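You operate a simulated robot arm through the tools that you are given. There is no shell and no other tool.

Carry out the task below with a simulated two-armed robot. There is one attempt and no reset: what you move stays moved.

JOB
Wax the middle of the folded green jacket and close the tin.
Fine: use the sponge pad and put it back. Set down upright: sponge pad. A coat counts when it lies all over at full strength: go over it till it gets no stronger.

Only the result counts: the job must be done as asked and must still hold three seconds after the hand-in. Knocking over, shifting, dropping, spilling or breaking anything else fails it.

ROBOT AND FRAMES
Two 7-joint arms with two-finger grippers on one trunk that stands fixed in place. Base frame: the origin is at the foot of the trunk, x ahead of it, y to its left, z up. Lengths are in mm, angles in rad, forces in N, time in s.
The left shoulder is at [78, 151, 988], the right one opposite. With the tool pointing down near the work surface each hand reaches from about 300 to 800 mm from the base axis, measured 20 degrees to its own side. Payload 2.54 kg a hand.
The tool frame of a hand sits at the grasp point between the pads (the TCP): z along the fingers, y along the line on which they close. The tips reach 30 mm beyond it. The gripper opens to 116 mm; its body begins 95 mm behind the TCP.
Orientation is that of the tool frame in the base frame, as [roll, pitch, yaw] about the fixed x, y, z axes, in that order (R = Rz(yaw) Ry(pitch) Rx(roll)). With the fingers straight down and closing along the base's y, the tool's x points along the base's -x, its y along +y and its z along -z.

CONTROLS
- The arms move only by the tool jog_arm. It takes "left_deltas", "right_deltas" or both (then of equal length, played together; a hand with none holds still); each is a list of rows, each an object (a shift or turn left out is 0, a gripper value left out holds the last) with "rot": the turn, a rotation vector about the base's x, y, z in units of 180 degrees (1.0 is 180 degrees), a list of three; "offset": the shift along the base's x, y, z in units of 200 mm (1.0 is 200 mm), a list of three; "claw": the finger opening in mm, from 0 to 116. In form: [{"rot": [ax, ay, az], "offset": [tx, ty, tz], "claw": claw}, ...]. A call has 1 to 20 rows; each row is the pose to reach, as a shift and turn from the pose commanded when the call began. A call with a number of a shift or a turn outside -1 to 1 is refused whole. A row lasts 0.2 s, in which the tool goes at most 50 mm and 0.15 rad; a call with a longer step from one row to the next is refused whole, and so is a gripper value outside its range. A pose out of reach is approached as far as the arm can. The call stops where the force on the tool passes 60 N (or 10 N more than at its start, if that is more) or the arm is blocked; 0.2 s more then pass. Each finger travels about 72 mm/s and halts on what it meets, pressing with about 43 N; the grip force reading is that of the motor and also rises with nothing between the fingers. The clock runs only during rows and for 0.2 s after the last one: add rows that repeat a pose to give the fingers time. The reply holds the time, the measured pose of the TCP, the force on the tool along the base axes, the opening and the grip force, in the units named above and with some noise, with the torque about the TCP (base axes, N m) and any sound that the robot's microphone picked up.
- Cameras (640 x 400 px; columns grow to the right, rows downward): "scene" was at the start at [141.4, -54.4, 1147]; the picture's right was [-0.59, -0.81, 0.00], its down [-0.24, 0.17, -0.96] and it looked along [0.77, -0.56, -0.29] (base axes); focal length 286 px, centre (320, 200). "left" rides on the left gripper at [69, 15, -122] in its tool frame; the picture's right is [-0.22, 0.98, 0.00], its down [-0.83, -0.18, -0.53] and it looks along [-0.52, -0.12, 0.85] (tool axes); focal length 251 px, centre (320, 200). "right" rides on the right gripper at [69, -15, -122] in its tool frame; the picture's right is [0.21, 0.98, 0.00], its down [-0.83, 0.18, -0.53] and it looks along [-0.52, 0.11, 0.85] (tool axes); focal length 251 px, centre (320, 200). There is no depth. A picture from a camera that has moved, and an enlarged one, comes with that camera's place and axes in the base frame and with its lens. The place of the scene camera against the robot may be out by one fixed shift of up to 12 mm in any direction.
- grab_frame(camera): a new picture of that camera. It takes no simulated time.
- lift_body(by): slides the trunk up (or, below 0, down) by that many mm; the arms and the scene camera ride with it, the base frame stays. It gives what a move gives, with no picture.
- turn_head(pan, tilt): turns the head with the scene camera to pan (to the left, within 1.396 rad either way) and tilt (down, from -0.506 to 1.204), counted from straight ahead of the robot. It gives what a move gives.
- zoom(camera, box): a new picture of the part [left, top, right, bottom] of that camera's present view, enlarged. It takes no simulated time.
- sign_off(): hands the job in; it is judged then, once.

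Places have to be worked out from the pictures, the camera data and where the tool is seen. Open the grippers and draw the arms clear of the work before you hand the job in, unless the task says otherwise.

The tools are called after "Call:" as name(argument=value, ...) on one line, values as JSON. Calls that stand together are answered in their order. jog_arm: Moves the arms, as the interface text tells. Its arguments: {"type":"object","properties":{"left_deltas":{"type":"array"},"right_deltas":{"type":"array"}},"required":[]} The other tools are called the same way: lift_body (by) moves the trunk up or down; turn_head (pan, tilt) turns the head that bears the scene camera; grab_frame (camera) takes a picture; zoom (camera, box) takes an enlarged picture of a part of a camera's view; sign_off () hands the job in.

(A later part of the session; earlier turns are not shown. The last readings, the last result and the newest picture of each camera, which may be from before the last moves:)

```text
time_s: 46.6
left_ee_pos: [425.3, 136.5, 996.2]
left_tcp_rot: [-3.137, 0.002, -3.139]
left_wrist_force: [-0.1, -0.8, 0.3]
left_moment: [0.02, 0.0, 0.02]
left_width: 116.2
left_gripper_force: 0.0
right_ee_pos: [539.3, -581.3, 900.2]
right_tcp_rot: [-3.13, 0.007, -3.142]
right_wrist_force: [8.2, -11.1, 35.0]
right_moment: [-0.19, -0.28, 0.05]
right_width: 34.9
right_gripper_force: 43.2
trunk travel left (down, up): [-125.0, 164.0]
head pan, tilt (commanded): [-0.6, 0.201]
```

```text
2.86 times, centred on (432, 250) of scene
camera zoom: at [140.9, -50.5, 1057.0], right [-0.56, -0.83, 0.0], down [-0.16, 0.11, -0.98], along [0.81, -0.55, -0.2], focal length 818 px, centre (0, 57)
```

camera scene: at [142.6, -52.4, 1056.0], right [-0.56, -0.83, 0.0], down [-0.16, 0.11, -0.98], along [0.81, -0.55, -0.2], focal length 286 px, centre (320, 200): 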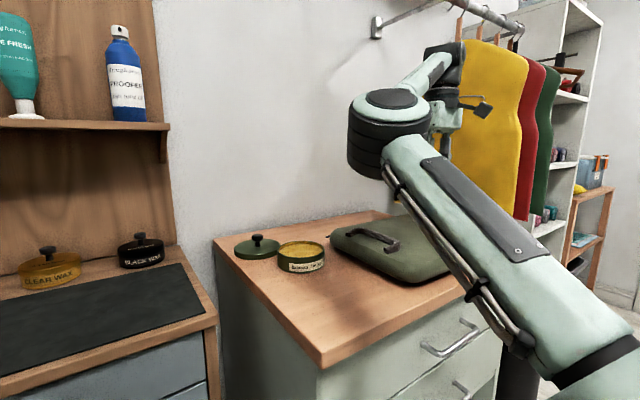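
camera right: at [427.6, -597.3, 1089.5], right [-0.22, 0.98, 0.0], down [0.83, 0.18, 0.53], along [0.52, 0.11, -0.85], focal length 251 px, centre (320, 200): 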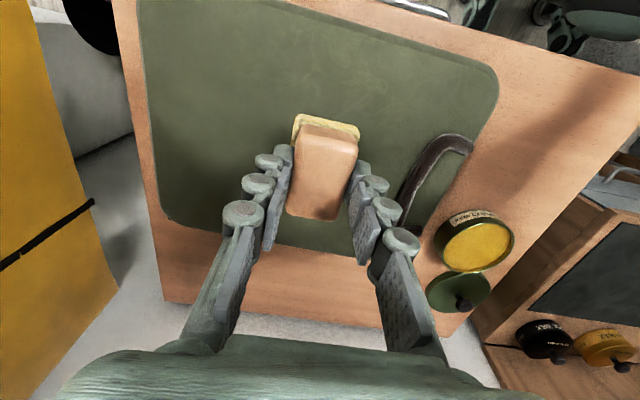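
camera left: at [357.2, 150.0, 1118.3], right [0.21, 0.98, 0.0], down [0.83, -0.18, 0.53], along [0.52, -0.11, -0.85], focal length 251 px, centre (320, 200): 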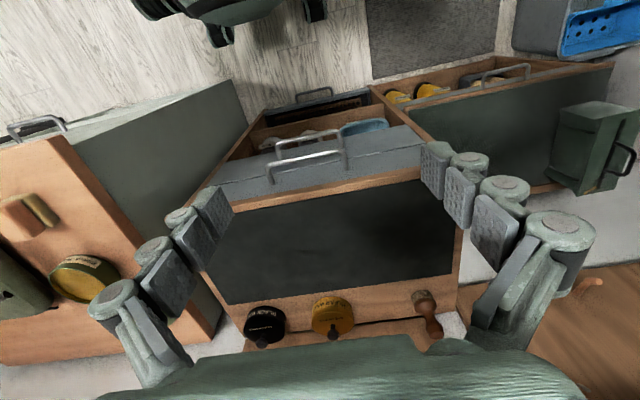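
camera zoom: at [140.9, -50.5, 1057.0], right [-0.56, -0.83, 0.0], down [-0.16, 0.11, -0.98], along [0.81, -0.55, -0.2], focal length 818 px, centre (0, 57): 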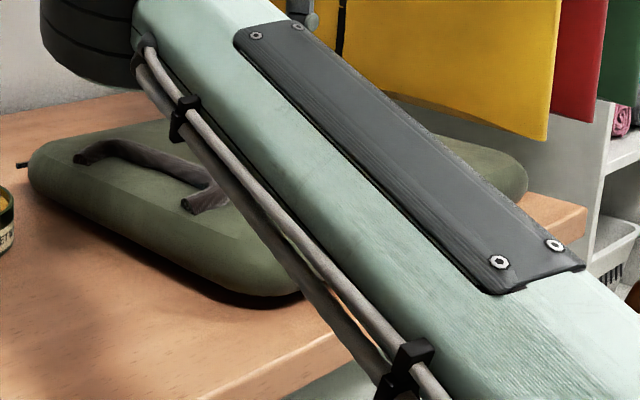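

The pad is already pressing at 35 N, so the jacket is thicker than expected and its surface is reached at TCP z≈902. I'll ease up to a light pressure.

Call:
jog_arm(right_deltas=[{"offset": [0, 0, 0.02], "claw": 20}, {"offset": [0, 0, 0.03], "claw": 20}, {"offset": [0, 0, 0.03], "claw": 20}])

Call:
grab_frame(camera="right")

```text
time_s: 47.4
left_ee_pos: [426.0, 135.2, 995.1]
left_tcp_rot: [-3.138, 0.0, -3.139]
left_wrist_force: [-0.1, 0.2, 0.9]
left_moment: [-0.02, 0.02, 0.02]
left_width: 115.8
left_gripper_force: 0.0
right_ee_pos: [538.8, -580.0, 900.0]
right_tcp_rot: [3.141, -0.001, 3.141]
right_wrist_force: [0.0, 0.0, 7.2]
right_moment: [-0.16, -0.26, -0.02]
right_width: 34.3
right_gripper_force: 43.3
trunk travel left (down, up): [-125.0, 164.0]
head pan, tilt (commanded): [-0.6, 0.201]
```

```text
taken
camera right: at [469.8, -597.2, 1022.4], right [-0.21, 0.98, 0.0], down [0.83, 0.18, 0.53], along [0.52, 0.12, -0.85], focal length 251 px, centre (320, 200)
```

right: 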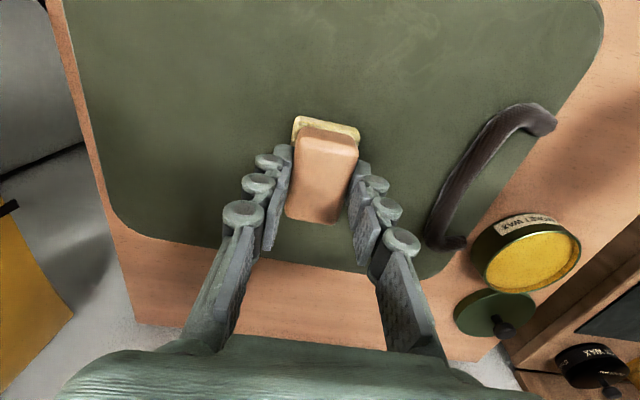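

A light 7 N contact at z≈900. I'll make a short test stroke in x, then lift and look at the coat it leaves.

Call:
jog_arm(right_deltas=[{"offset": [-0.08, 0, 0.03], "claw": 20}, {"offset": [-0.16, 0, 0.03], "claw": 20}, {"offset": [-0.2, 0, 0.03], "claw": 20}, {"offset": [-0.12, 0, 0.03], "claw": 20}, {"offset": [-0.04, 0, 0.03], "claw": 20}, {"offset": [0.04, 0, 0.03], "claw": 20}])

Call:
jog_arm(right_deltas=[{"offset": [0, 0, 0.05], "claw": 20}, {"offset": [-0.1, -0.1, 0.2], "claw": 20}, {"offset": [-0.2, -0.3, 0.3], "claw": 20}, {"offset": [-0.2, -0.5, 0.3], "claw": 20}, {"offset": [-0.2, -0.5, 0.3], "claw": 20}])

Call:
grab_frame(camera="right")

Call:
grab_frame(camera="scene")

```text
time_s: 48.8
left_ee_pos: [427.6, 134.7, 996.4]
left_tcp_rot: [-3.141, 0.0, -3.138]
left_wrist_force: [0.0, 0.4, 0.0]
left_moment: [0.0, 0.0, 0.0]
left_width: 116.1
left_gripper_force: 0.1
right_ee_pos: [547.5, -582.5, 907.0]
right_tcp_rot: [-3.14, 0.001, -3.141]
right_wrist_force: [-0.3, -0.3, 0.5]
right_moment: [-0.02, 0.05, -0.05]
right_width: 34.3
right_gripper_force: 42.1
trunk travel left (down, up): [-125.0, 164.0]
head pan, tilt (commanded): [-0.6, 0.201]
```

```text
time_s: 50.0
left_ee_pos: [426.4, 134.6, 996.6]
left_tcp_rot: [3.14, 0.001, -3.141]
left_wrist_force: [0.8, -0.5, -0.4]
left_moment: [-0.01, 0.03, -0.01]
left_width: 115.9
left_gripper_force: 0.0
right_ee_pos: [491.4, -672.2, 965.4]
right_tcp_rot: [-3.139, 0.0, 3.141]
right_wrist_force: [-0.2, 0.5, 0.5]
right_moment: [0.02, 0.04, -0.06]
right_width: 34.3
right_gripper_force: 43.8
right hand out of reach, approached as far as the arm can: row 4, 5
trunk travel left (down, up): [-125.0, 164.0]
head pan, tilt (commanded): [-0.6, 0.201]
```

```text
taken
camera right: at [421.9, -687.3, 1087.2], right [-0.21, 0.98, 0.0], down [0.83, 0.18, 0.53], along [0.52, 0.11, -0.85], focal length 251 px, centre (320, 200)
```

right: 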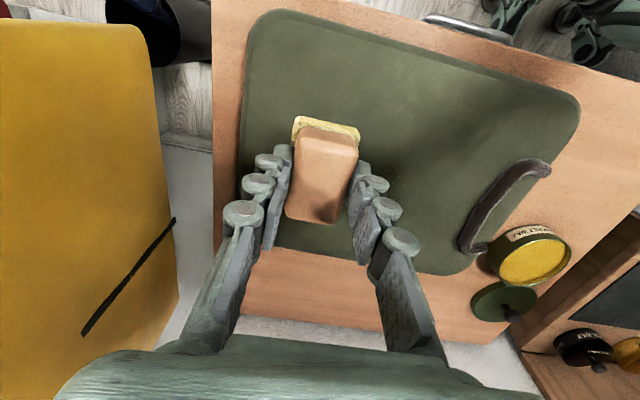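

```text
taken
camera scene: at [142.8, -52.2, 1056.0], right [-0.56, -0.83, 0.0], down [-0.16, 0.11, -0.98], along [0.81, -0.55, -0.2], focal length 286 px, centre (320, 200)
```

scene: 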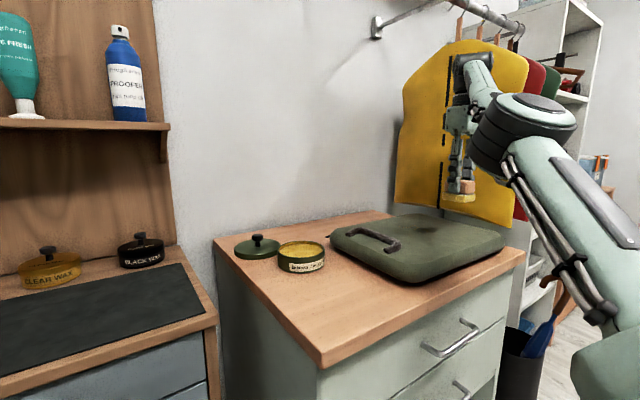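

I miscounted the z reference: that stroke started 6 mm higher and so it was in the air. The scene does show a darker spot where the pad touched, so I'll look closely.

Call:
zoom(camera="scene", box=[320, 200, 512, 320])

Call:
zoom(camera="right", box=[340, 40, 596, 200])

```text
3.33 times, centred on (416, 260) of scene
camera zoom: at [142.8, -52.2, 1056.0], right [-0.56, -0.83, 0.0], down [-0.16, 0.11, -0.98], along [0.81, -0.55, -0.2], focal length 954 px, centre (0, 0)
```

zoom: 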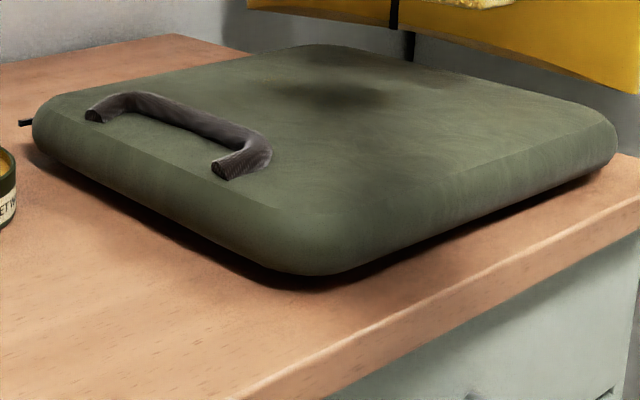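

```text
2.50 times, centred on (468, 120) of right
camera zoom: at [421.9, -687.3, 1087.2], right [-0.21, 0.98, 0.0], down [0.83, 0.18, 0.53], along [0.52, 0.11, -0.85], focal length 629 px, centre (-50, 400)
```

zoom: 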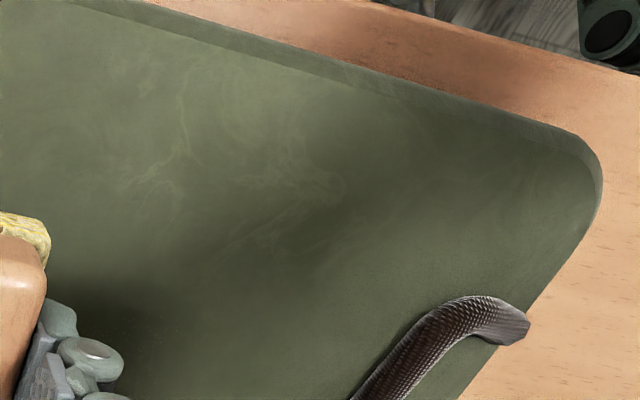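

I can't yet tell wax from shadow. I'll move the hand forward so its camera sees the touched spot without obstruction.

Call:
jog_arm(right_deltas=[{"offset": [0.1, 0.2, -0.05], "claw": 20}, {"offset": [0.25, 0.4, -0.1], "claw": 20}, {"offset": [0.4, 0.5, -0.15], "claw": 20}, {"offset": [0.5, 0.55, -0.15], "claw": 20}, {"offset": [0.5, 0.55, -0.15], "claw": 20}])

Call:
grab_frame(camera="right")

Call:
zoom(camera="right", box=[160, 0, 416, 160])

```text
refused: row 2 steps farther than a row can; nothing moved
```

```text
taken
camera right: at [421.9, -687.3, 1087.2], right [-0.21, 0.98, 0.0], down [0.83, 0.18, 0.53], along [0.52, 0.11, -0.85], focal length 251 px, centre (320, 200)
```

right: 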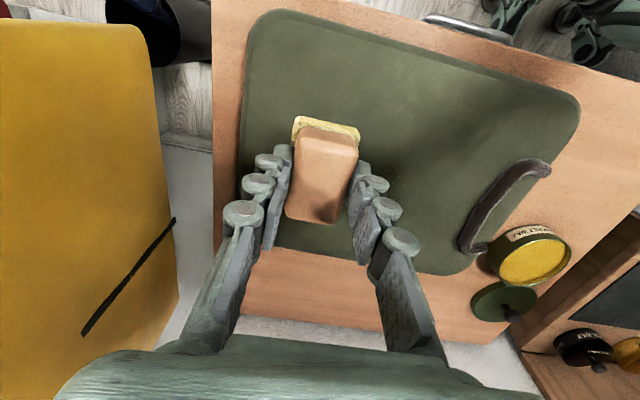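

```text
2.50 times, centred on (288, 80) of right
camera zoom: at [421.9, -687.3, 1087.2], right [-0.21, 0.98, 0.0], down [0.83, 0.18, 0.53], along [0.52, 0.11, -0.85], focal length 629 px, centre (400, 500)
```

zoom: 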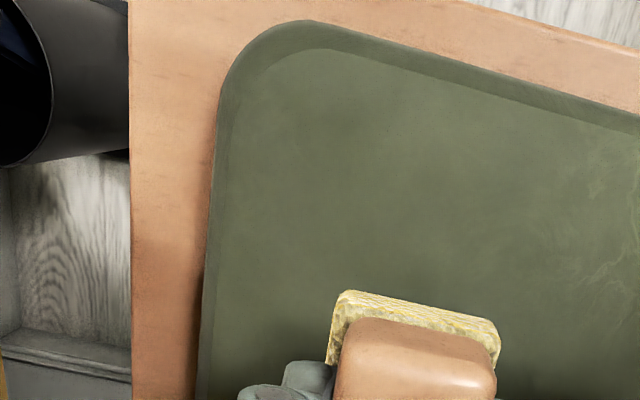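

The step was too long, so I'll repeat it with smaller rows.

Call:
jog_arm(right_deltas=[{"offset": [0.12, 0.13, -0.03], "claw": 20}, {"offset": [0.24, 0.26, -0.07], "claw": 20}, {"offset": [0.36, 0.39, -0.1], "claw": 20}, {"offset": [0.48, 0.52, -0.14], "claw": 20}, {"offset": [0.5, 0.55, -0.15], "claw": 20}])

Call:
grab_frame(camera="right")

Call:
zoom(camera="right", box=[160, 0, 416, 160])

```text
time_s: 51.2
left_ee_pos: [426.5, 135.8, 996.4]
left_tcp_rot: [-3.141, 0.0, -3.141]
left_wrist_force: [-1.0, -0.3, 0.3]
left_moment: [-0.01, 0.04, 0.04]
left_width: 115.8
left_gripper_force: 0.0
right_ee_pos: [591.8, -562.0, 935.4]
right_tcp_rot: [-3.14, -0.002, 3.141]
right_wrist_force: [0.4, -0.4, -0.3]
right_moment: [0.0, 0.0, -0.02]
right_width: 34.5
right_gripper_force: 43.0
trunk travel left (down, up): [-125.0, 164.0]
head pan, tilt (commanded): [-0.6, 0.201]
```

```text
taken
camera right: at [523.1, -576.8, 1057.2], right [-0.21, 0.98, 0.0], down [0.83, 0.18, 0.53], along [0.52, 0.11, -0.85], focal length 251 px, centre (320, 200)
```

right: 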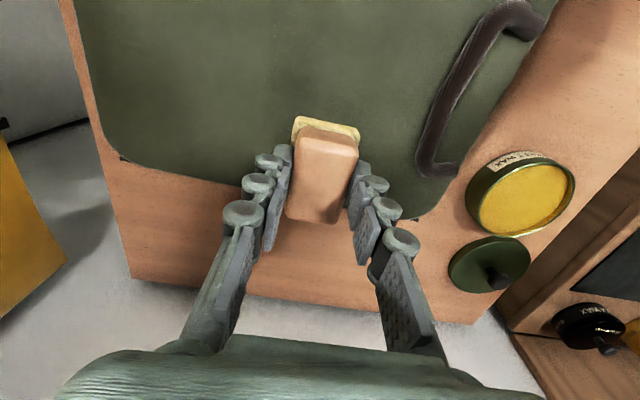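

```text
2.50 times, centred on (288, 80) of right
camera zoom: at [523.1, -576.8, 1057.2], right [-0.21, 0.98, 0.0], down [0.83, 0.18, 0.53], along [0.52, 0.11, -0.85], focal length 629 px, centre (400, 500)
```

zoom: 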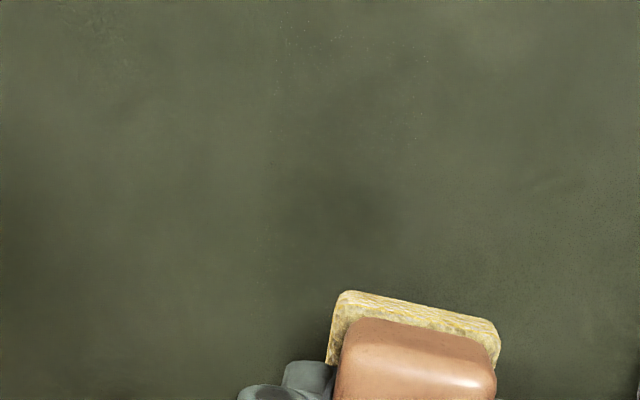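

I'll zoom tighter on the touched area (around column 310, row 67) to look for any coat.

Call:
zoom(camera="right", box=[240, 0, 400, 100])

Call:
zoom(camera="scene", box=[320, 200, 512, 320])

```text
4.00 times, centred on (320, 50) of right
camera zoom: at [523.1, -576.8, 1057.2], right [-0.21, 0.98, 0.0], down [0.83, 0.18, 0.53], along [0.52, 0.11, -0.85], focal length 1006 px, centre (320, 800)
```

zoom: 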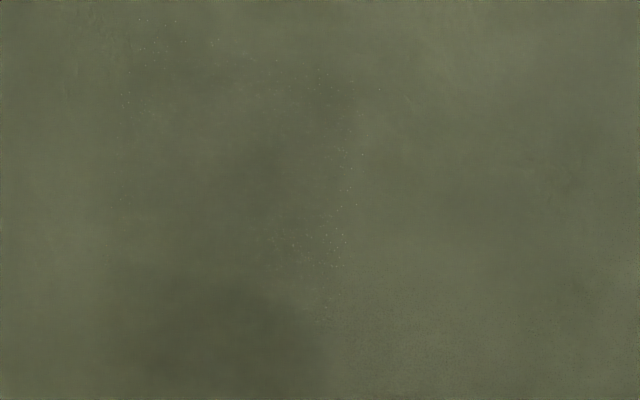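

```text
3.33 times, centred on (416, 260) of scene
camera zoom: at [142.8, -52.2, 1056.0], right [-0.56, -0.83, 0.0], down [-0.16, 0.11, -0.98], along [0.81, -0.55, -0.2], focal length 954 px, centre (0, 0)
```

zoom: 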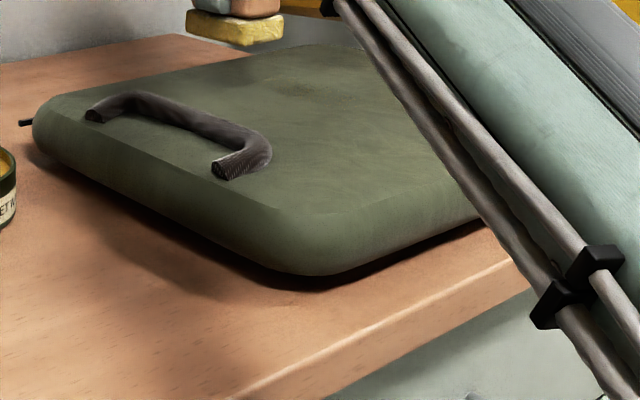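

There is a faint speckled darkening where the pad touched, so the wax does show. I'll enlarge it in the scene view.

Call:
zoom(camera="scene", box=[380, 205, 460, 255])

Call:
zoom(camera="scene", box=[340, 180, 436, 240])

```text
8.00 times, centred on (420, 230) of scene
camera zoom: at [142.8, -52.2, 1056.0], right [-0.56, -0.83, 0.0], down [-0.16, 0.11, -0.98], along [0.81, -0.55, -0.2], focal length 2290 px, centre (-480, -40)
```

zoom: 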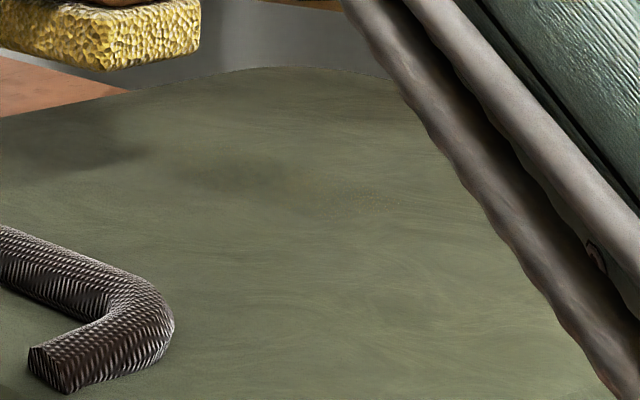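

```text
6.67 times, centred on (388, 210) of scene
camera zoom: at [142.8, -52.2, 1056.0], right [-0.56, -0.83, 0.0], down [-0.16, 0.11, -0.98], along [0.81, -0.55, -0.2], focal length 1908 px, centre (-133, 133)
```

zoom: 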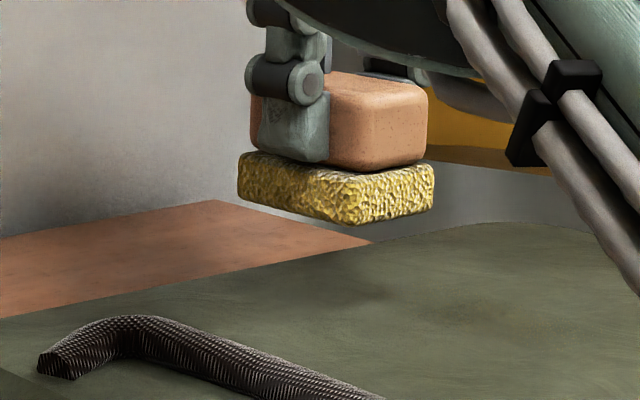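

The pad is now visibly loaded with golden wax. I'll do a real stroke along y=-581 from x≈575 to 500 and back at light pressure (command z≈901), checking the force.

Call:
jog_arm(right_deltas=[{"offset": [-0.04, -0.05, -0.06], "claw": 20}, {"offset": [-0.08, -0.095, -0.117], "claw": 20}, {"offset": [-0.08, -0.095, -0.15], "claw": 20}, {"offset": [-0.08, -0.095, -0.172], "claw": 20}, {"offset": [-0.205, -0.095, -0.172], "claw": 20}])

Call:
jog_arm(right_deltas=[{"offset": [-0.1, 0, 0], "claw": 20}, {"offset": [-0.2, 0, 0], "claw": 20}, {"offset": [-0.25, 0, 0], "claw": 20}, {"offset": [-0.15, 0, 0], "claw": 20}])

```text
time_s: 52.4
left_ee_pos: [426.3, 134.4, 997.0]
left_tcp_rot: [-3.14, 0.0, -3.14]
left_wrist_force: [0.2, 0.5, -0.1]
left_moment: [0.02, 0.03, -0.01]
left_width: 115.9
left_gripper_force: 0.1
right_ee_pos: [551.5, -579.7, 900.8]
right_tcp_rot: [-3.138, 0.0, -3.138]
right_wrist_force: [0.2, 0.2, 0.1]
right_moment: [0.04, 0.0, 0.04]
right_width: 34.6
right_gripper_force: 43.0
trunk travel left (down, up): [-125.0, 164.0]
head pan, tilt (commanded): [-0.6, 0.201]
```

```text
time_s: 53.4
left_ee_pos: [427.4, 134.4, 997.8]
left_tcp_rot: [-3.141, -0.001, -3.141]
left_wrist_force: [0.1, -0.2, 0.0]
left_moment: [0.04, -0.02, -0.02]
left_width: 115.8
left_gripper_force: 0.0
right_ee_pos: [520.4, -580.3, 901.7]
right_tcp_rot: [-3.14, 0.001, 3.141]
right_wrist_force: [-0.7, -0.3, 0.0]
right_moment: [0.01, -0.01, -0.01]
right_width: 34.4
right_gripper_force: 43.3
trunk travel left (down, up): [-125.0, 164.0]
head pan, tilt (commanded): [-0.6, 0.201]
```

No contact force at 901, so I'll lower in 1 mm steps until I feel it.

Call:
jog_arm(right_deltas=[{"offset": [0, 0, -0.005], "claw": 20}, {"offset": [0, 0, -0.01], "claw": 20}, {"offset": [0, 0, -0.01], "claw": 20}])

Call:
jog_arm(right_deltas=[{"offset": [0, 0, -0.005], "claw": 20}, {"offset": [0, 0, -0.01], "claw": 20}, {"offset": [0, 0, -0.01], "claw": 20}])

```text
time_s: 54.2
left_ee_pos: [425.5, 134.6, 997.1]
left_tcp_rot: [-3.141, -0.001, -3.14]
left_wrist_force: [-0.6, 0.4, -0.5]
left_moment: [-0.01, -0.01, 0.03]
left_width: 116.3
left_gripper_force: 0.1
right_ee_pos: [521.0, -581.1, 900.1]
right_tcp_rot: [-3.139, 0.002, -3.139]
right_wrist_force: [1.7, 0.1, 3.3]
right_moment: [0.01, -0.14, -0.02]
right_width: 34.4
right_gripper_force: 43.0
trunk travel left (down, up): [-125.0, 164.0]
head pan, tilt (commanded): [-0.6, 0.201]
```

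```text
time_s: 55.0
left_ee_pos: [426.0, 136.7, 998.0]
left_tcp_rot: [-3.14, 0.002, -3.141]
left_wrist_force: [0.8, 0.5, -0.7]
left_moment: [0.03, -0.01, -0.01]
left_width: 115.9
left_gripper_force: 0.0
right_ee_pos: [521.8, -579.7, 899.8]
right_tcp_rot: [-3.137, 0.003, -3.14]
right_wrist_force: [3.1, -3.6, 16.3]
right_moment: [0.03, -0.3, -0.02]
right_width: 34.3
right_gripper_force: 42.7
trunk travel left (down, up): [-125.0, 164.0]
head pan, tilt (commanded): [-0.6, 0.201]
```

Contact begins at about 899.5, and commanding 897 gives 16 N. I'll back off to about 10 N and make a full stroke along x at y≈-581, watching the force.

Call:
jog_arm(right_deltas=[{"offset": [0, 0, 0.0045], "claw": 20}, {"offset": [-0.1, 0, 0.0045], "claw": 20}, {"offset": [-0.2, 0, 0.0045], "claw": 20}, {"offset": [-0.1, 0, 0.0045], "claw": 20}, {"offset": [0.0, 0, 0.0045], "claw": 20}, {"offset": [0.1, 0, 0.0045], "claw": 20}, {"offset": [0.2, 0, 0.0045], "claw": 20}, {"offset": [0.3, 0, 0.0045], "claw": 20}])

Call:
jog_arm(right_deltas=[{"offset": [-0.1, 0, 0.0], "claw": 20}, {"offset": [-0.2, 0, 0.0], "claw": 20}, {"offset": [-0.3, 0, 0.0], "claw": 20}, {"offset": [-0.4, 0, 0.0], "claw": 20}, {"offset": [-0.5, 0, 0.0], "claw": 20}])

```text
time_s: 56.8
left_ee_pos: [426.1, 135.8, 997.1]
left_tcp_rot: [-3.14, 0.002, -3.141]
left_wrist_force: [0.1, 0.4, 0.0]
left_moment: [-0.04, 0.01, 0.02]
left_width: 116.0
left_gripper_force: 0.1
right_ee_pos: [581.6, -579.5, 900.7]
right_tcp_rot: [-3.141, 0.002, 3.141]
right_wrist_force: [-4.1, 0.0, 7.3]
right_moment: [0.02, 0.07, 0.0]
right_width: 34.7
right_gripper_force: 42.7
trunk travel left (down, up): [-125.0, 164.0]
head pan, tilt (commanded): [-0.6, 0.201]
```

```text
time_s: 58.0
left_ee_pos: [426.6, 136.1, 997.5]
left_tcp_rot: [-3.141, -0.001, -3.139]
left_wrist_force: [0.4, -0.5, 0.2]
left_moment: [0.0, 0.02, 0.0]
left_width: 116.0
left_gripper_force: 0.1
right_ee_pos: [481.8, -579.7, 899.6]
right_tcp_rot: [-3.137, 0.002, -3.141]
right_wrist_force: [4.9, -0.7, 11.0]
right_moment: [0.04, -0.44, -0.05]
right_width: 34.3
right_gripper_force: 43.0
trunk travel left (down, up): [-125.0, 164.0]
head pan, tilt (commanded): [-0.6, 0.201]
```

The contact is good: 7–11 N normal and about 4–5 N drag. I'll lift and move aside to look at the coat.

Call:
jog_arm(right_deltas=[{"offset": [0, 0, 0.08], "claw": 20}, {"offset": [0.05, 0.1, 0.2], "claw": 20}, {"offset": [0.1, 0.3, 0.25], "claw": 20}, {"offset": [0.2, 0.5, 0.25], "claw": 20}, {"offset": [0.3, 0.65, 0.25], "claw": 20}, {"offset": [0.3, 0.65, 0.25], "claw": 20}])

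Call:
grab_frame(camera="right")

Call:
grab_frame(camera="scene")

Call:
zoom(camera="right", box=[0, 0, 320, 200])

```text
time_s: 59.4
left_ee_pos: [427.0, 134.1, 995.9]
left_tcp_rot: [-3.141, 0.0, -3.138]
left_wrist_force: [0.3, -0.4, -0.3]
left_moment: [-0.02, 0.02, 0.02]
left_width: 115.8
left_gripper_force: 0.0
right_ee_pos: [542.1, -449.6, 949.7]
right_tcp_rot: [-3.141, 0.0, 3.14]
right_wrist_force: [-1.1, 0.8, 0.6]
right_moment: [0.01, 0.02, -0.01]
right_width: 34.3
right_gripper_force: 43.0
trunk travel left (down, up): [-125.0, 164.0]
head pan, tilt (commanded): [-0.6, 0.201]
```

```text
taken
camera right: at [472.4, -465.1, 1070.3], right [-0.22, 0.98, 0.0], down [0.83, 0.18, 0.53], along [0.52, 0.11, -0.85], focal length 251 px, centre (320, 200)
```

right: 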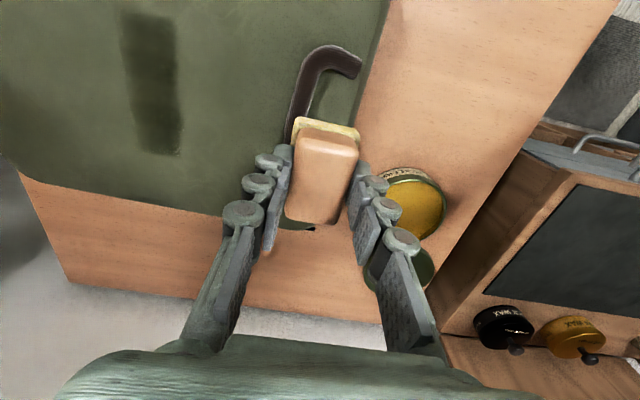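

```text
taken
camera scene: at [142.8, -52.1, 1056.1], right [-0.56, -0.83, 0.0], down [-0.16, 0.11, -0.98], along [0.81, -0.55, -0.2], focal length 286 px, centre (320, 200)
```

scene: 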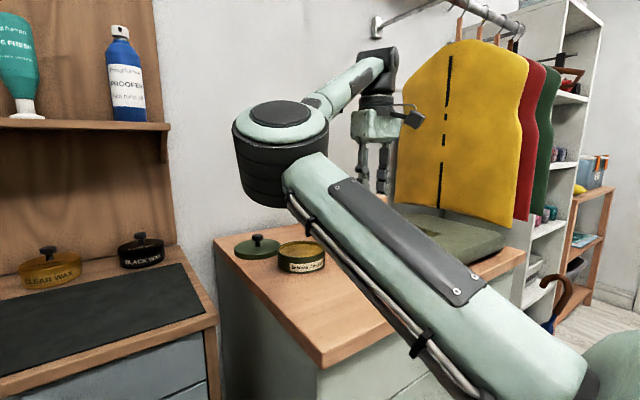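

```text
2.00 times, centred on (160, 100) of right
camera zoom: at [472.4, -465.1, 1070.3], right [-0.22, 0.98, 0.0], down [0.83, 0.18, 0.53], along [0.52, 0.11, -0.85], focal length 503 px, centre (640, 400)
```

zoom: 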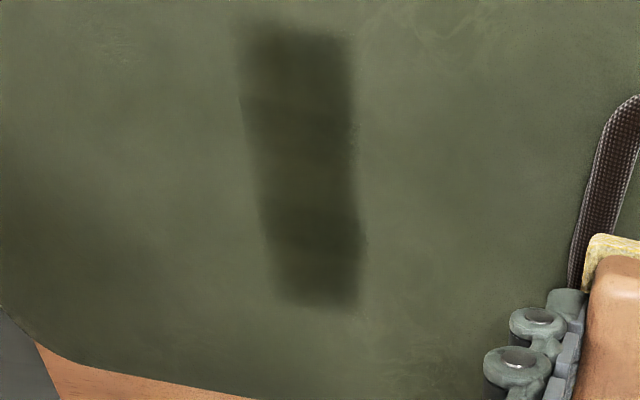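

The coat shows up as a clear dark stripe. I'll view it from a better-placed position to measure exactly where it lies relative to the TCP path.

Call:
jog_arm(right_deltas=[{"offset": [0.1, -0.15, 0.0], "claw": 20}, {"offset": [0.2, -0.35, 0.0], "claw": 20}, {"offset": [0.3, -0.5, 0.0], "claw": 20}, {"offset": [0.35, -0.6, 0.0], "claw": 20}, {"offset": [0.35, -0.6, 0.0], "claw": 20}])

Call:
grab_frame(camera="right")

Call:
zoom(camera="right", box=[200, 0, 440, 150])

Call:
zoom(camera="scene", box=[320, 200, 512, 320])

```text
time_s: 60.6
left_ee_pos: [426.9, 135.2, 996.9]
left_tcp_rot: [3.141, 0.001, -3.141]
left_wrist_force: [0.1, 0.5, -0.2]
left_moment: [-0.01, -0.01, -0.02]
left_width: 116.2
left_gripper_force: 0.1
right_ee_pos: [597.8, -563.2, 944.6]
right_tcp_rot: [-3.141, 0.002, 3.141]
right_wrist_force: [0.5, -0.3, -0.3]
right_moment: [-0.04, 0.01, -0.01]
right_width: 34.4
right_gripper_force: 43.2
right hand out of reach, approached as far as the arm can: row 4, 5
trunk travel left (down, up): [-125.0, 164.0]
head pan, tilt (commanded): [-0.6, 0.201]
```

```text
taken
camera right: at [529.4, -578.8, 1066.8], right [-0.21, 0.98, 0.0], down [0.82, 0.18, 0.54], along [0.52, 0.11, -0.84], focal length 251 px, centre (320, 200)
```

right: 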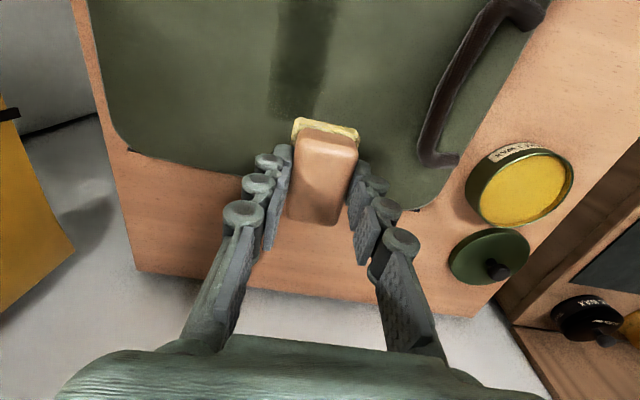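

```text
2.67 times, centred on (320, 75) of right
camera zoom: at [529.4, -578.8, 1066.8], right [-0.21, 0.98, 0.0], down [0.82, 0.18, 0.54], along [0.52, 0.11, -0.84], focal length 670 px, centre (320, 533)
```

zoom: 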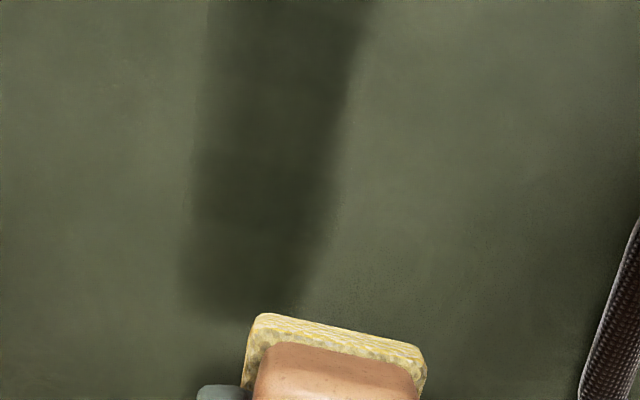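

```text
3.33 times, centred on (416, 260) of scene
camera zoom: at [142.7, -52.3, 1056.0], right [-0.57, -0.82, 0.0], down [-0.16, 0.11, -0.98], along [0.81, -0.55, -0.2], focal length 954 px, centre (0, 0)
```

zoom: 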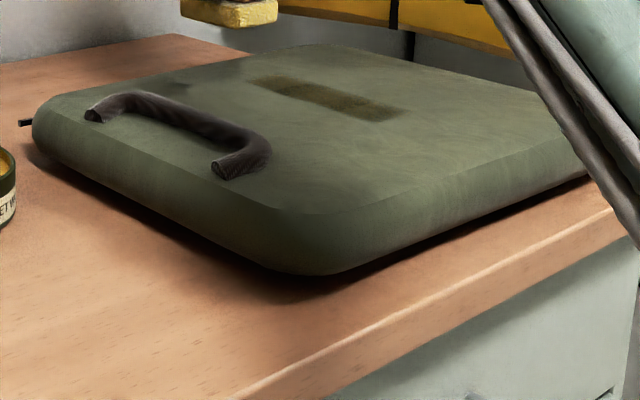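

The stripe has sharp ends at x≈475 and ≈585, though the pad swept further. So the coatable middle is about 110 mm wide in x, centred near 530. I'll work rows at other y values to find its y limits and fill it, starting by getting into contact at y≈-548.

Call:
jog_arm(right_deltas=[{"offset": [-0.06, 0.04, -0.06], "claw": 20}, {"offset": [-0.114, 0.076, -0.12], "claw": 20}, {"offset": [-0.114, 0.076, -0.18], "claw": 20}, {"offset": [-0.114, 0.076, -0.215], "claw": 20}, {"offset": [-0.114, 0.076, -0.225], "claw": 20}])

```text
time_s: 61.8
left_ee_pos: [426.3, 134.8, 996.8]
left_tcp_rot: [3.141, 0.0, 3.142]
left_wrist_force: [0.4, 1.0, -0.8]
left_moment: [0.0, -0.02, 0.01]
left_width: 115.7
left_gripper_force: 0.1
right_ee_pos: [608.2, -569.0, 919.3]
right_tcp_rot: [-3.138, 0.001, -3.141]
right_wrist_force: [1.0, -0.5, -0.7]
right_moment: [-0.01, 0.0, 0.01]
right_width: 34.2
right_gripper_force: 43.9
right hand out of reach, approached as far as the arm can: row 1, 2, 3, 4, 5
trunk travel left (down, up): [-125.0, 164.0]
head pan, tilt (commanded): [-0.6, 0.201]
```

The arm reported out of reach and stopped at [608, -569, 919]. I'll look at its posture before going further.

Call:
grab_frame(camera="scene")

Call:
grab_frame(camera="right")

```text
taken
camera scene: at [142.7, -52.3, 1056.1], right [-0.56, -0.83, 0.0], down [-0.16, 0.11, -0.98], along [0.81, -0.55, -0.2], focal length 286 px, centre (320, 200)
```

scene: 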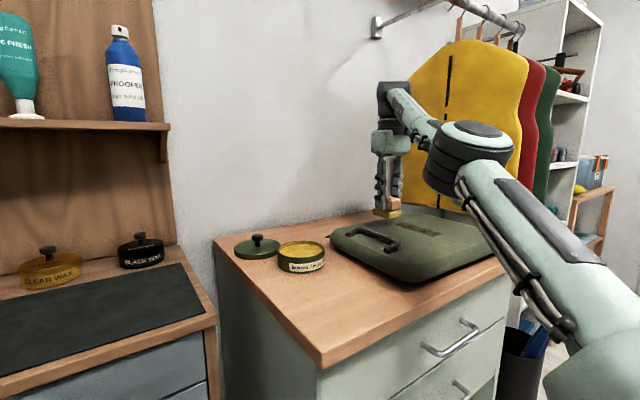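

```text
taken
camera right: at [538.7, -584.9, 1040.2], right [-0.22, 0.98, 0.0], down [0.83, 0.18, 0.53], along [0.52, 0.11, -0.85], focal length 251 px, centre (320, 200)
```

right: 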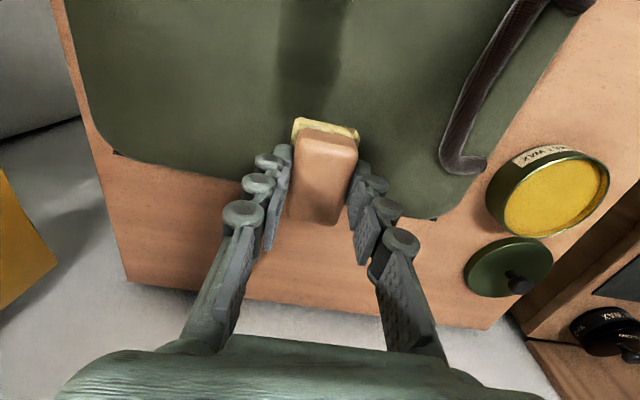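

The elbow has swung to the outer side and the arm is caught at a limit. I'll try small moves, up and then back toward the robot, to find which way is free.

Call:
jog_arm(right_deltas=[{"offset": [0, 0, 0.1], "claw": 20}, {"offset": [0, 0.0, 0.2], "claw": 20}, {"offset": [-0.1, 0.1, 0.2], "claw": 20}, {"offset": [-0.2, 0.2, 0.2], "claw": 20}, {"offset": [-0.2, 0.2, 0.2], "claw": 20}])

Call:
grab_frame(camera="scene")

```text
time_s: 63.0
left_ee_pos: [426.8, 135.8, 996.5]
left_tcp_rot: [-3.141, 0.0, -3.14]
left_wrist_force: [0.0, 0.6, 0.0]
left_moment: [0.02, -0.05, -0.02]
left_width: 115.9
left_gripper_force: 0.0
right_ee_pos: [567.6, -528.2, 957.6]
right_tcp_rot: [-3.14, 0.001, -3.14]
right_wrist_force: [0.3, -0.2, -0.8]
right_moment: [-0.05, 0.03, 0.02]
right_width: 34.7
right_gripper_force: 43.2
right hand out of reach, approached as far as the arm can: row 1, 2
trunk travel left (down, up): [-125.0, 164.0]
head pan, tilt (commanded): [-0.6, 0.201]
```

```text
taken
camera scene: at [142.8, -52.1, 1056.0], right [-0.56, -0.83, 0.0], down [-0.16, 0.11, -0.98], along [0.81, -0.55, -0.2], focal length 286 px, centre (320, 200)
```

scene: 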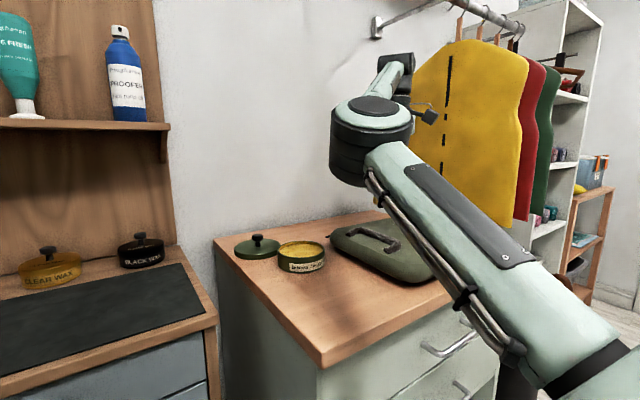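

Recovered: the hand is at [568, -528, 958]. The far side was at the edge of reach with the trunk low, so I'll raise the trunk 80 mm (the hand rises with it) before working the jacket rows.

Call:
lift_body(by=80)

Call:
jog_arm(right_deltas=[{"offset": [0.0, -0.03, -0.2], "claw": 20}, {"offset": [0.0, -0.06, -0.4], "claw": 20}, {"offset": [0.0, -0.085, -0.55], "claw": 20}, {"offset": [0.0, -0.085, -0.64], "claw": 20}, {"offset": [0.0, -0.085, -0.64], "claw": 20}])

Call:
grab_frame(camera="scene")

```text
time_s: 64.2
left_ee_pos: [427.4, 134.6, 1075.6]
left_tcp_rot: [3.142, -0.001, -3.14]
left_wrist_force: [0.6, -0.1, -0.4]
left_moment: [0.01, 0.0, 0.01]
left_width: 115.9
left_gripper_force: 0.2
right_ee_pos: [568.0, -528.8, 1037.1]
right_tcp_rot: [-3.138, 0.001, -3.14]
right_wrist_force: [-0.4, -0.5, -0.3]
right_moment: [-0.02, 0.01, -0.03]
right_width: 34.7
right_gripper_force: 43.6
trunk travel left (down, up): [-205.0, 84.0]
head pan, tilt (commanded): [-0.6, 0.201]
```

```text
time_s: 65.4
left_ee_pos: [428.2, 136.2, 1076.9]
left_tcp_rot: [3.141, 0.001, -3.139]
left_wrist_force: [-0.4, -0.3, -0.2]
left_moment: [0.01, -0.01, 0.01]
left_width: 115.8
left_gripper_force: 0.1
right_ee_pos: [567.2, -546.5, 910.0]
right_tcp_rot: [-3.14, 0.001, 3.141]
right_wrist_force: [-0.3, -0.1, -1.3]
right_moment: [0.01, -0.02, -0.01]
right_width: 34.4
right_gripper_force: 43.1
trunk travel left (down, up): [-205.0, 84.0]
head pan, tilt (commanded): [-0.6, 0.201]
```

```text
taken
camera scene: at [142.7, -52.2, 1136.1], right [-0.56, -0.83, 0.0], down [-0.16, 0.11, -0.98], along [0.81, -0.55, -0.2], focal length 286 px, centre (320, 200)
```

scene: 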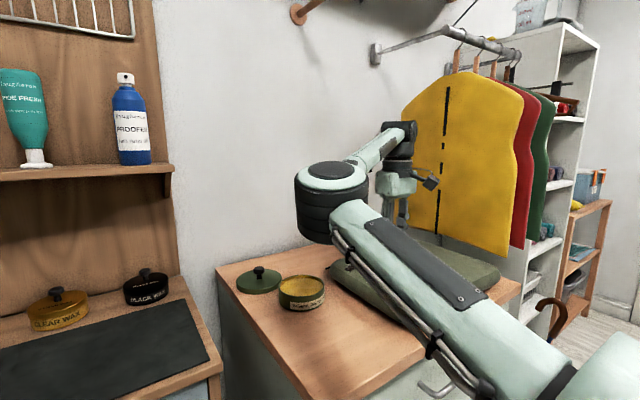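

In reach, with the hand at [567, -546, 910]. I'll lower to contact.

Call:
jog_arm(right_deltas=[{"offset": [0, 0, -0.03], "claw": 20}, {"offset": [0, 0, -0.05], "claw": 20}, {"offset": [0, 0, -0.056], "claw": 20}, {"offset": [0, 0, -0.056], "claw": 20}])

```text
time_s: 66.4
left_ee_pos: [426.3, 135.3, 1076.7]
left_tcp_rot: [-3.141, 0.0, -3.141]
left_wrist_force: [-0.3, 0.2, 0.1]
left_moment: [-0.02, -0.02, -0.01]
left_width: 115.9
left_gripper_force: 0.0
right_ee_pos: [567.5, -544.8, 899.9]
right_tcp_rot: [-3.137, 0.002, -3.138]
right_wrist_force: [1.0, -1.1, 3.1]
right_moment: [0.03, -0.16, -0.02]
right_width: 34.4
right_gripper_force: 43.0
trunk travel left (down, up): [-205.0, 84.0]
head pan, tilt (commanded): [-0.6, 0.201]
```

Contact is 3 N. I'll add 1 mm and sweep x 567→487→572 at this y.

Call:
jog_arm(right_deltas=[{"offset": [0, 0, -0.005], "claw": 20}, {"offset": [-0.1, 0, -0.005], "claw": 20}, {"offset": [-0.2, 0, -0.005], "claw": 20}, {"offset": [-0.3, 0, -0.005], "claw": 20}, {"offset": [-0.4, 0, -0.005], "claw": 20}, {"offset": [-0.3, 0, -0.005], "claw": 20}, {"offset": [-0.2, 0, -0.005], "claw": 20}, {"offset": [-0.1, 0, -0.005], "claw": 20}, {"offset": [0.0, 0, -0.005], "claw": 20}])

```text
time_s: 68.4
left_ee_pos: [425.3, 135.5, 1077.5]
left_tcp_rot: [-3.14, 0.002, -3.141]
left_wrist_force: [0.0, 0.2, 0.0]
left_moment: [0.02, -0.02, 0.0]
left_width: 116.1
left_gripper_force: 0.0
right_ee_pos: [567.4, -544.0, 899.7]
right_tcp_rot: [-3.138, 0.002, -3.141]
right_wrist_force: [-5.9, 0.6, 11.6]
right_moment: [0.03, 0.21, 0.03]
right_width: 34.2
right_gripper_force: 43.5
trunk travel left (down, up): [-205.0, 84.0]
head pan, tilt (commanded): [-0.6, 0.201]
```

Good, 11.6 N. I'll sweep the next row at y≈-520, then come back and work y≈-611.

Call:
jog_arm(right_deltas=[{"offset": [0, 0.06, 0], "claw": 20}, {"offset": [0, 0.12, 0], "claw": 20}, {"offset": [-0.1, 0.12, 0], "claw": 20}, {"offset": [-0.2, 0.12, 0], "claw": 20}, {"offset": [-0.3, 0.12, 0], "claw": 20}, {"offset": [-0.4, 0.12, 0], "claw": 20}, {"offset": [-0.3, 0.12, 0], "claw": 20}, {"offset": [-0.2, 0.12, 0], "claw": 20}, {"offset": [-0.1, 0.12, 0], "claw": 20}, {"offset": [0.0, 0.12, 0], "claw": 20}, {"offset": [0.0, 0.0, 0], "claw": 20}, {"offset": [0.0, -0.12, 0], "claw": 20}, {"offset": [0.0, -0.24, 0], "claw": 20}, {"offset": [0.0, -0.33, 0], "claw": 20}])

Call:
jog_arm(right_deltas=[{"offset": [-0.1, 0, 0], "claw": 20}, {"offset": [-0.2, 0, 0], "claw": 20}, {"offset": [-0.3, 0, 0], "claw": 20}, {"offset": [-0.4, 0, 0], "claw": 20}, {"offset": [-0.3, 0, 0], "claw": 20}, {"offset": [-0.2, 0, 0], "claw": 20}, {"offset": [-0.1, 0, 0], "claw": 20}, {"offset": [0.0, 0, 0], "claw": 20}])

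```text
time_s: 71.4
left_ee_pos: [427.1, 135.3, 1076.1]
left_tcp_rot: [-3.138, 0.0, -3.141]
left_wrist_force: [0.0, 0.4, 0.3]
left_moment: [-0.03, -0.02, 0.01]
left_width: 115.8
left_gripper_force: 0.1
right_ee_pos: [566.5, -611.3, 899.5]
right_tcp_rot: [-3.137, 0.002, -3.139]
right_wrist_force: [-1.7, 3.6, 7.2]
right_moment: [0.14, -0.03, 0.1]
right_width: 34.3
right_gripper_force: 43.7
trunk travel left (down, up): [-205.0, 84.0]
head pan, tilt (commanded): [-0.6, 0.201]
```

```text
time_s: 73.2
left_ee_pos: [426.8, 135.2, 1076.6]
left_tcp_rot: [3.142, -0.001, -3.14]
left_wrist_force: [0.2, 0.6, 0.0]
left_moment: [0.01, 0.0, 0.03]
left_width: 116.2
left_gripper_force: 0.0
right_ee_pos: [568.0, -610.6, 898.9]
right_tcp_rot: [-3.139, 0.002, -3.142]
right_wrist_force: [-2.7, -0.1, 5.4]
right_moment: [0.0, 0.18, 0.0]
right_width: 34.4
right_gripper_force: 43.2
trunk travel left (down, up): [-205.0, 84.0]
head pan, tilt (commanded): [-0.6, 0.201]
```

Contact holds. I'll do one more row at y≈-636, pressing half a millimetre more, then lift and inspect.

Call:
jog_arm(right_deltas=[{"offset": [0, -0.06, -0.003], "claw": 20}, {"offset": [0, -0.125, -0.003], "claw": 20}, {"offset": [-0.1, -0.125, -0.003], "claw": 20}, {"offset": [-0.2, -0.125, -0.003], "claw": 20}, {"offset": [-0.3, -0.125, -0.003], "claw": 20}, {"offset": [-0.4, -0.125, -0.003], "claw": 20}, {"offset": [-0.3, -0.125, -0.003], "claw": 20}, {"offset": [-0.2, -0.125, -0.003], "claw": 20}, {"offset": [-0.1, -0.125, -0.003], "claw": 20}, {"offset": [0.0, -0.125, -0.003], "claw": 20}])

Call:
jog_arm(right_deltas=[{"offset": [0, 0, 0.1], "claw": 20}, {"offset": [-0.05, 0.15, 0.2], "claw": 20}, {"offset": [-0.1, 0.35, 0.25], "claw": 20}, {"offset": [-0.15, 0.55, 0.25], "claw": 20}, {"offset": [-0.15, 0.75, 0.25], "claw": 20}, {"offset": [-0.15, 0.9, 0.25], "claw": 20}, {"offset": [-0.15, 0.9, 0.25], "claw": 20}])

Call:
grab_frame(camera="right")

Call:
zoom(camera="right", box=[0, 0, 320, 200])

Call:
grab_frame(camera="scene")

```text
time_s: 75.4
left_ee_pos: [426.0, 136.3, 1076.8]
left_tcp_rot: [-3.141, 0.002, -3.141]
left_wrist_force: [-0.2, -0.7, -0.6]
left_moment: [-0.02, 0.0, 0.0]
left_width: 115.9
left_gripper_force: 0.0
right_ee_pos: [564.9, -635.4, 899.3]
right_tcp_rot: [-3.138, 0.001, -3.141]
right_wrist_force: [-7.1, 0.1, 12.5]
right_moment: [-0.05, 0.32, -0.01]
right_width: 34.5
right_gripper_force: 42.9
trunk travel left (down, up): [-205.0, 84.0]
head pan, tilt (commanded): [-0.6, 0.201]
```

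```text
time_s: 77.0
left_ee_pos: [427.2, 135.0, 1076.7]
left_tcp_rot: [3.141, 0.001, -3.139]
left_wrist_force: [-0.3, 0.0, -0.9]
left_moment: [-0.03, 0.01, -0.08]
left_width: 115.9
left_gripper_force: 0.0
right_ee_pos: [537.1, -454.0, 946.6]
right_tcp_rot: [-3.139, 0.0, -3.14]
right_wrist_force: [0.8, 0.7, 0.2]
right_moment: [-0.02, 0.0, -0.02]
right_width: 34.1
right_gripper_force: 42.9
trunk travel left (down, up): [-205.0, 84.0]
head pan, tilt (commanded): [-0.6, 0.201]
```

```text
taken
camera right: at [468.3, -470.7, 1068.6], right [-0.22, 0.98, 0.0], down [0.83, 0.18, 0.53], along [0.52, 0.11, -0.85], focal length 251 px, centre (320, 200)
```

right: 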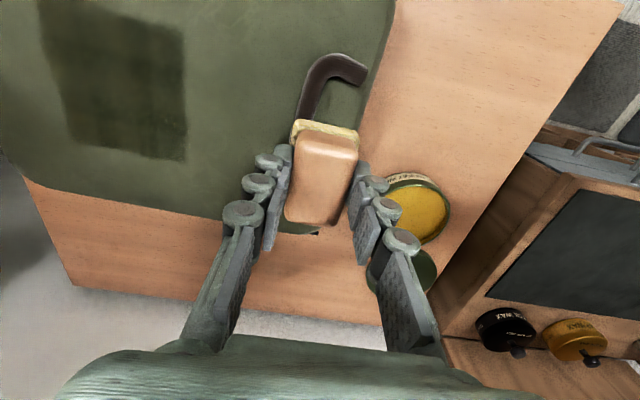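

```text
2.00 times, centred on (160, 100) of right
camera zoom: at [468.3, -470.7, 1068.6], right [-0.22, 0.98, 0.0], down [0.83, 0.18, 0.53], along [0.52, 0.11, -0.85], focal length 503 px, centre (640, 400)
```

zoom: 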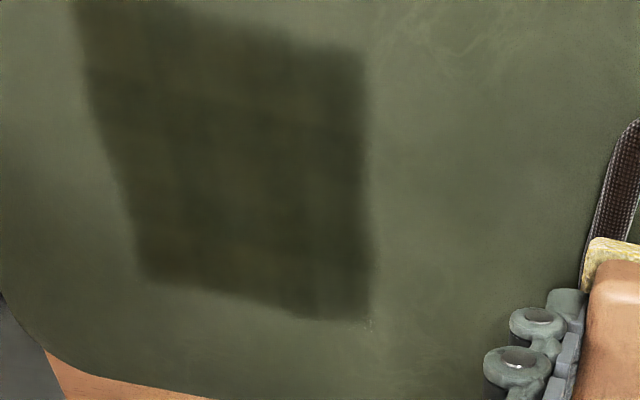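

```text
taken
camera scene: at [142.7, -52.2, 1136.0], right [-0.56, -0.83, 0.0], down [-0.16, 0.11, -0.98], along [0.81, -0.55, -0.2], focal length 286 px, centre (320, 200)
```

scene: 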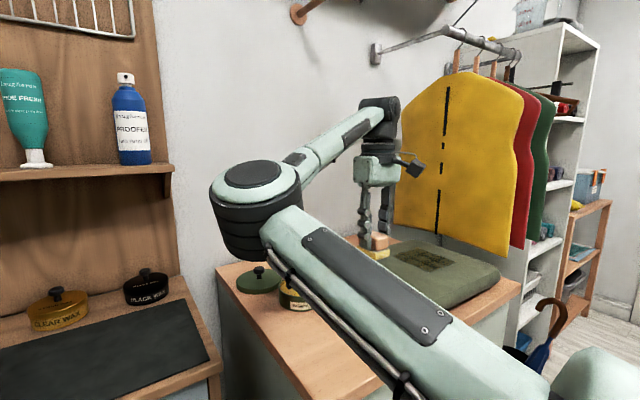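

A clean-edged dark patch now shows. Its +y edge stayed at y≈-570 though I swept up to -520, so the patch is bounded there and may extend further toward -y. I'll zoom the scene view to see all its edges.

Call:
zoom(camera="scene", box=[360, 220, 520, 320])

Call:
zoom(camera="right", box=[0, 0, 224, 140])

```text
4.00 times, centred on (440, 270) of scene
camera zoom: at [142.7, -52.2, 1136.0], right [-0.56, -0.83, 0.0], down [-0.16, 0.11, -0.98], along [0.81, -0.55, -0.2], focal length 1145 px, centre (-160, -80)
```

zoom: 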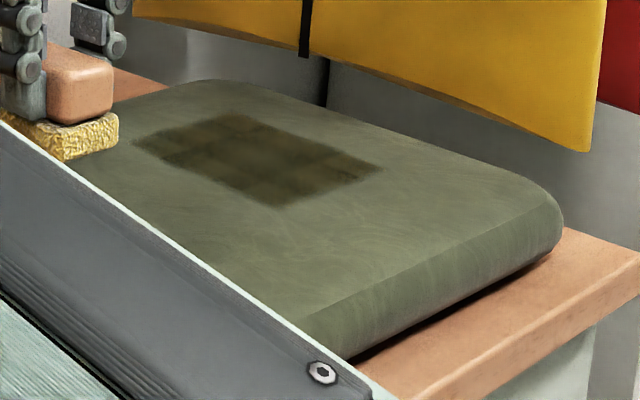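

```text
2.86 times, centred on (112, 70) of right
camera zoom: at [468.3, -470.7, 1068.6], right [-0.22, 0.98, 0.0], down [0.83, 0.18, 0.53], along [0.52, 0.11, -0.85], focal length 718 px, centre (914, 571)
```

zoom: 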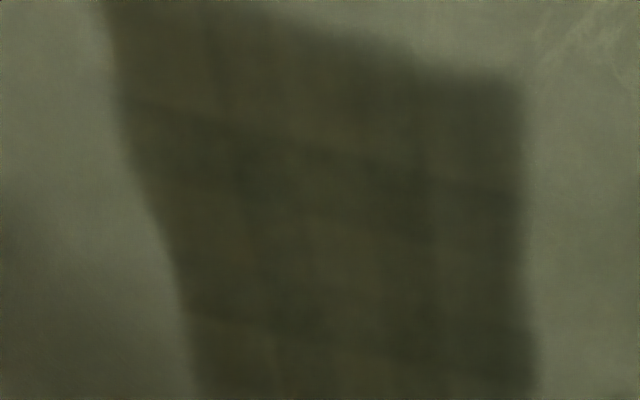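

In x the patch is clipped at both ends. Its +y edge is clipped as well, but its -y edge coincides with the pad's own reach in my last row, so the patch likely continues. I'll raise the trunk fully for more reach and sweep further toward -y.

Call:
lift_body(by=80)

Call:
jog_arm(right_deltas=[{"offset": [0.02, -0.2, -0.08], "claw": 20}, {"offset": [0.04, -0.4, -0.16], "claw": 20}, {"offset": [0.06, -0.6, -0.24], "claw": 20}, {"offset": [0.08, -0.8, -0.32], "claw": 20}, {"offset": [0.1, -1.0, -0.4], "claw": 20}, {"offset": [0.1, -1.0, -0.5], "claw": 20}, {"offset": [0.1, -1.0, -0.58], "claw": 20}, {"offset": [0.1, -1.0, -0.58], "claw": 20}])

Call:
grab_frame(camera="scene")

```text
time_s: 78.2
left_ee_pos: [427.5, 136.2, 1157.0]
left_tcp_rot: [3.141, -0.001, -3.138]
left_wrist_force: [0.3, 0.5, -0.3]
left_moment: [0.01, -0.01, -0.01]
left_width: 116.2
left_gripper_force: 0.1
right_ee_pos: [538.2, -455.9, 1026.5]
right_tcp_rot: [-3.138, -0.001, -3.14]
right_wrist_force: [-0.5, 0.0, -0.5]
right_moment: [0.03, 0.01, 0.01]
right_width: 34.4
right_gripper_force: 42.5
trunk travel left (down, up): [-285.0, 4.0]
head pan, tilt (commanded): [-0.6, 0.201]
```

```text
time_s: 80.0
left_ee_pos: [426.8, 135.7, 1156.3]
left_tcp_rot: [-3.141, -0.001, -3.138]
left_wrist_force: [0.6, 0.7, 0.3]
left_moment: [-0.02, -0.01, 0.0]
left_width: 115.9
left_gripper_force: 0.0
right_ee_pos: [558.2, -655.7, 911.4]
right_tcp_rot: [-3.14, 0.001, -3.139]
right_wrist_force: [-0.1, 0.2, -0.1]
right_moment: [-0.01, -0.03, 0.02]
right_width: 34.5
right_gripper_force: 42.9
trunk travel left (down, up): [-285.0, 4.0]
head pan, tilt (commanded): [-0.6, 0.201]
```

```text
taken
camera scene: at [142.6, -52.3, 1216.1], right [-0.56, -0.83, 0.0], down [-0.16, 0.11, -0.98], along [0.81, -0.55, -0.2], focal length 286 px, centre (320, 200)
```

scene: 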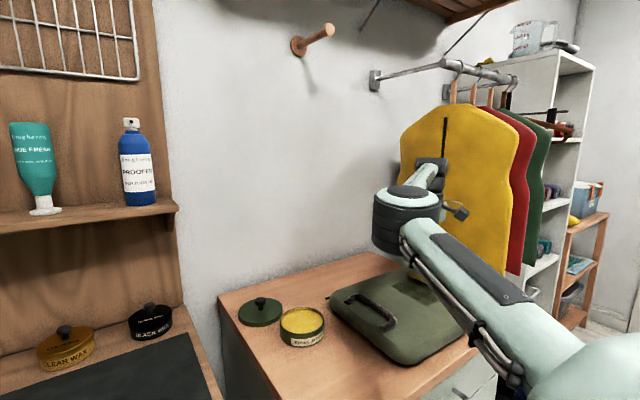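

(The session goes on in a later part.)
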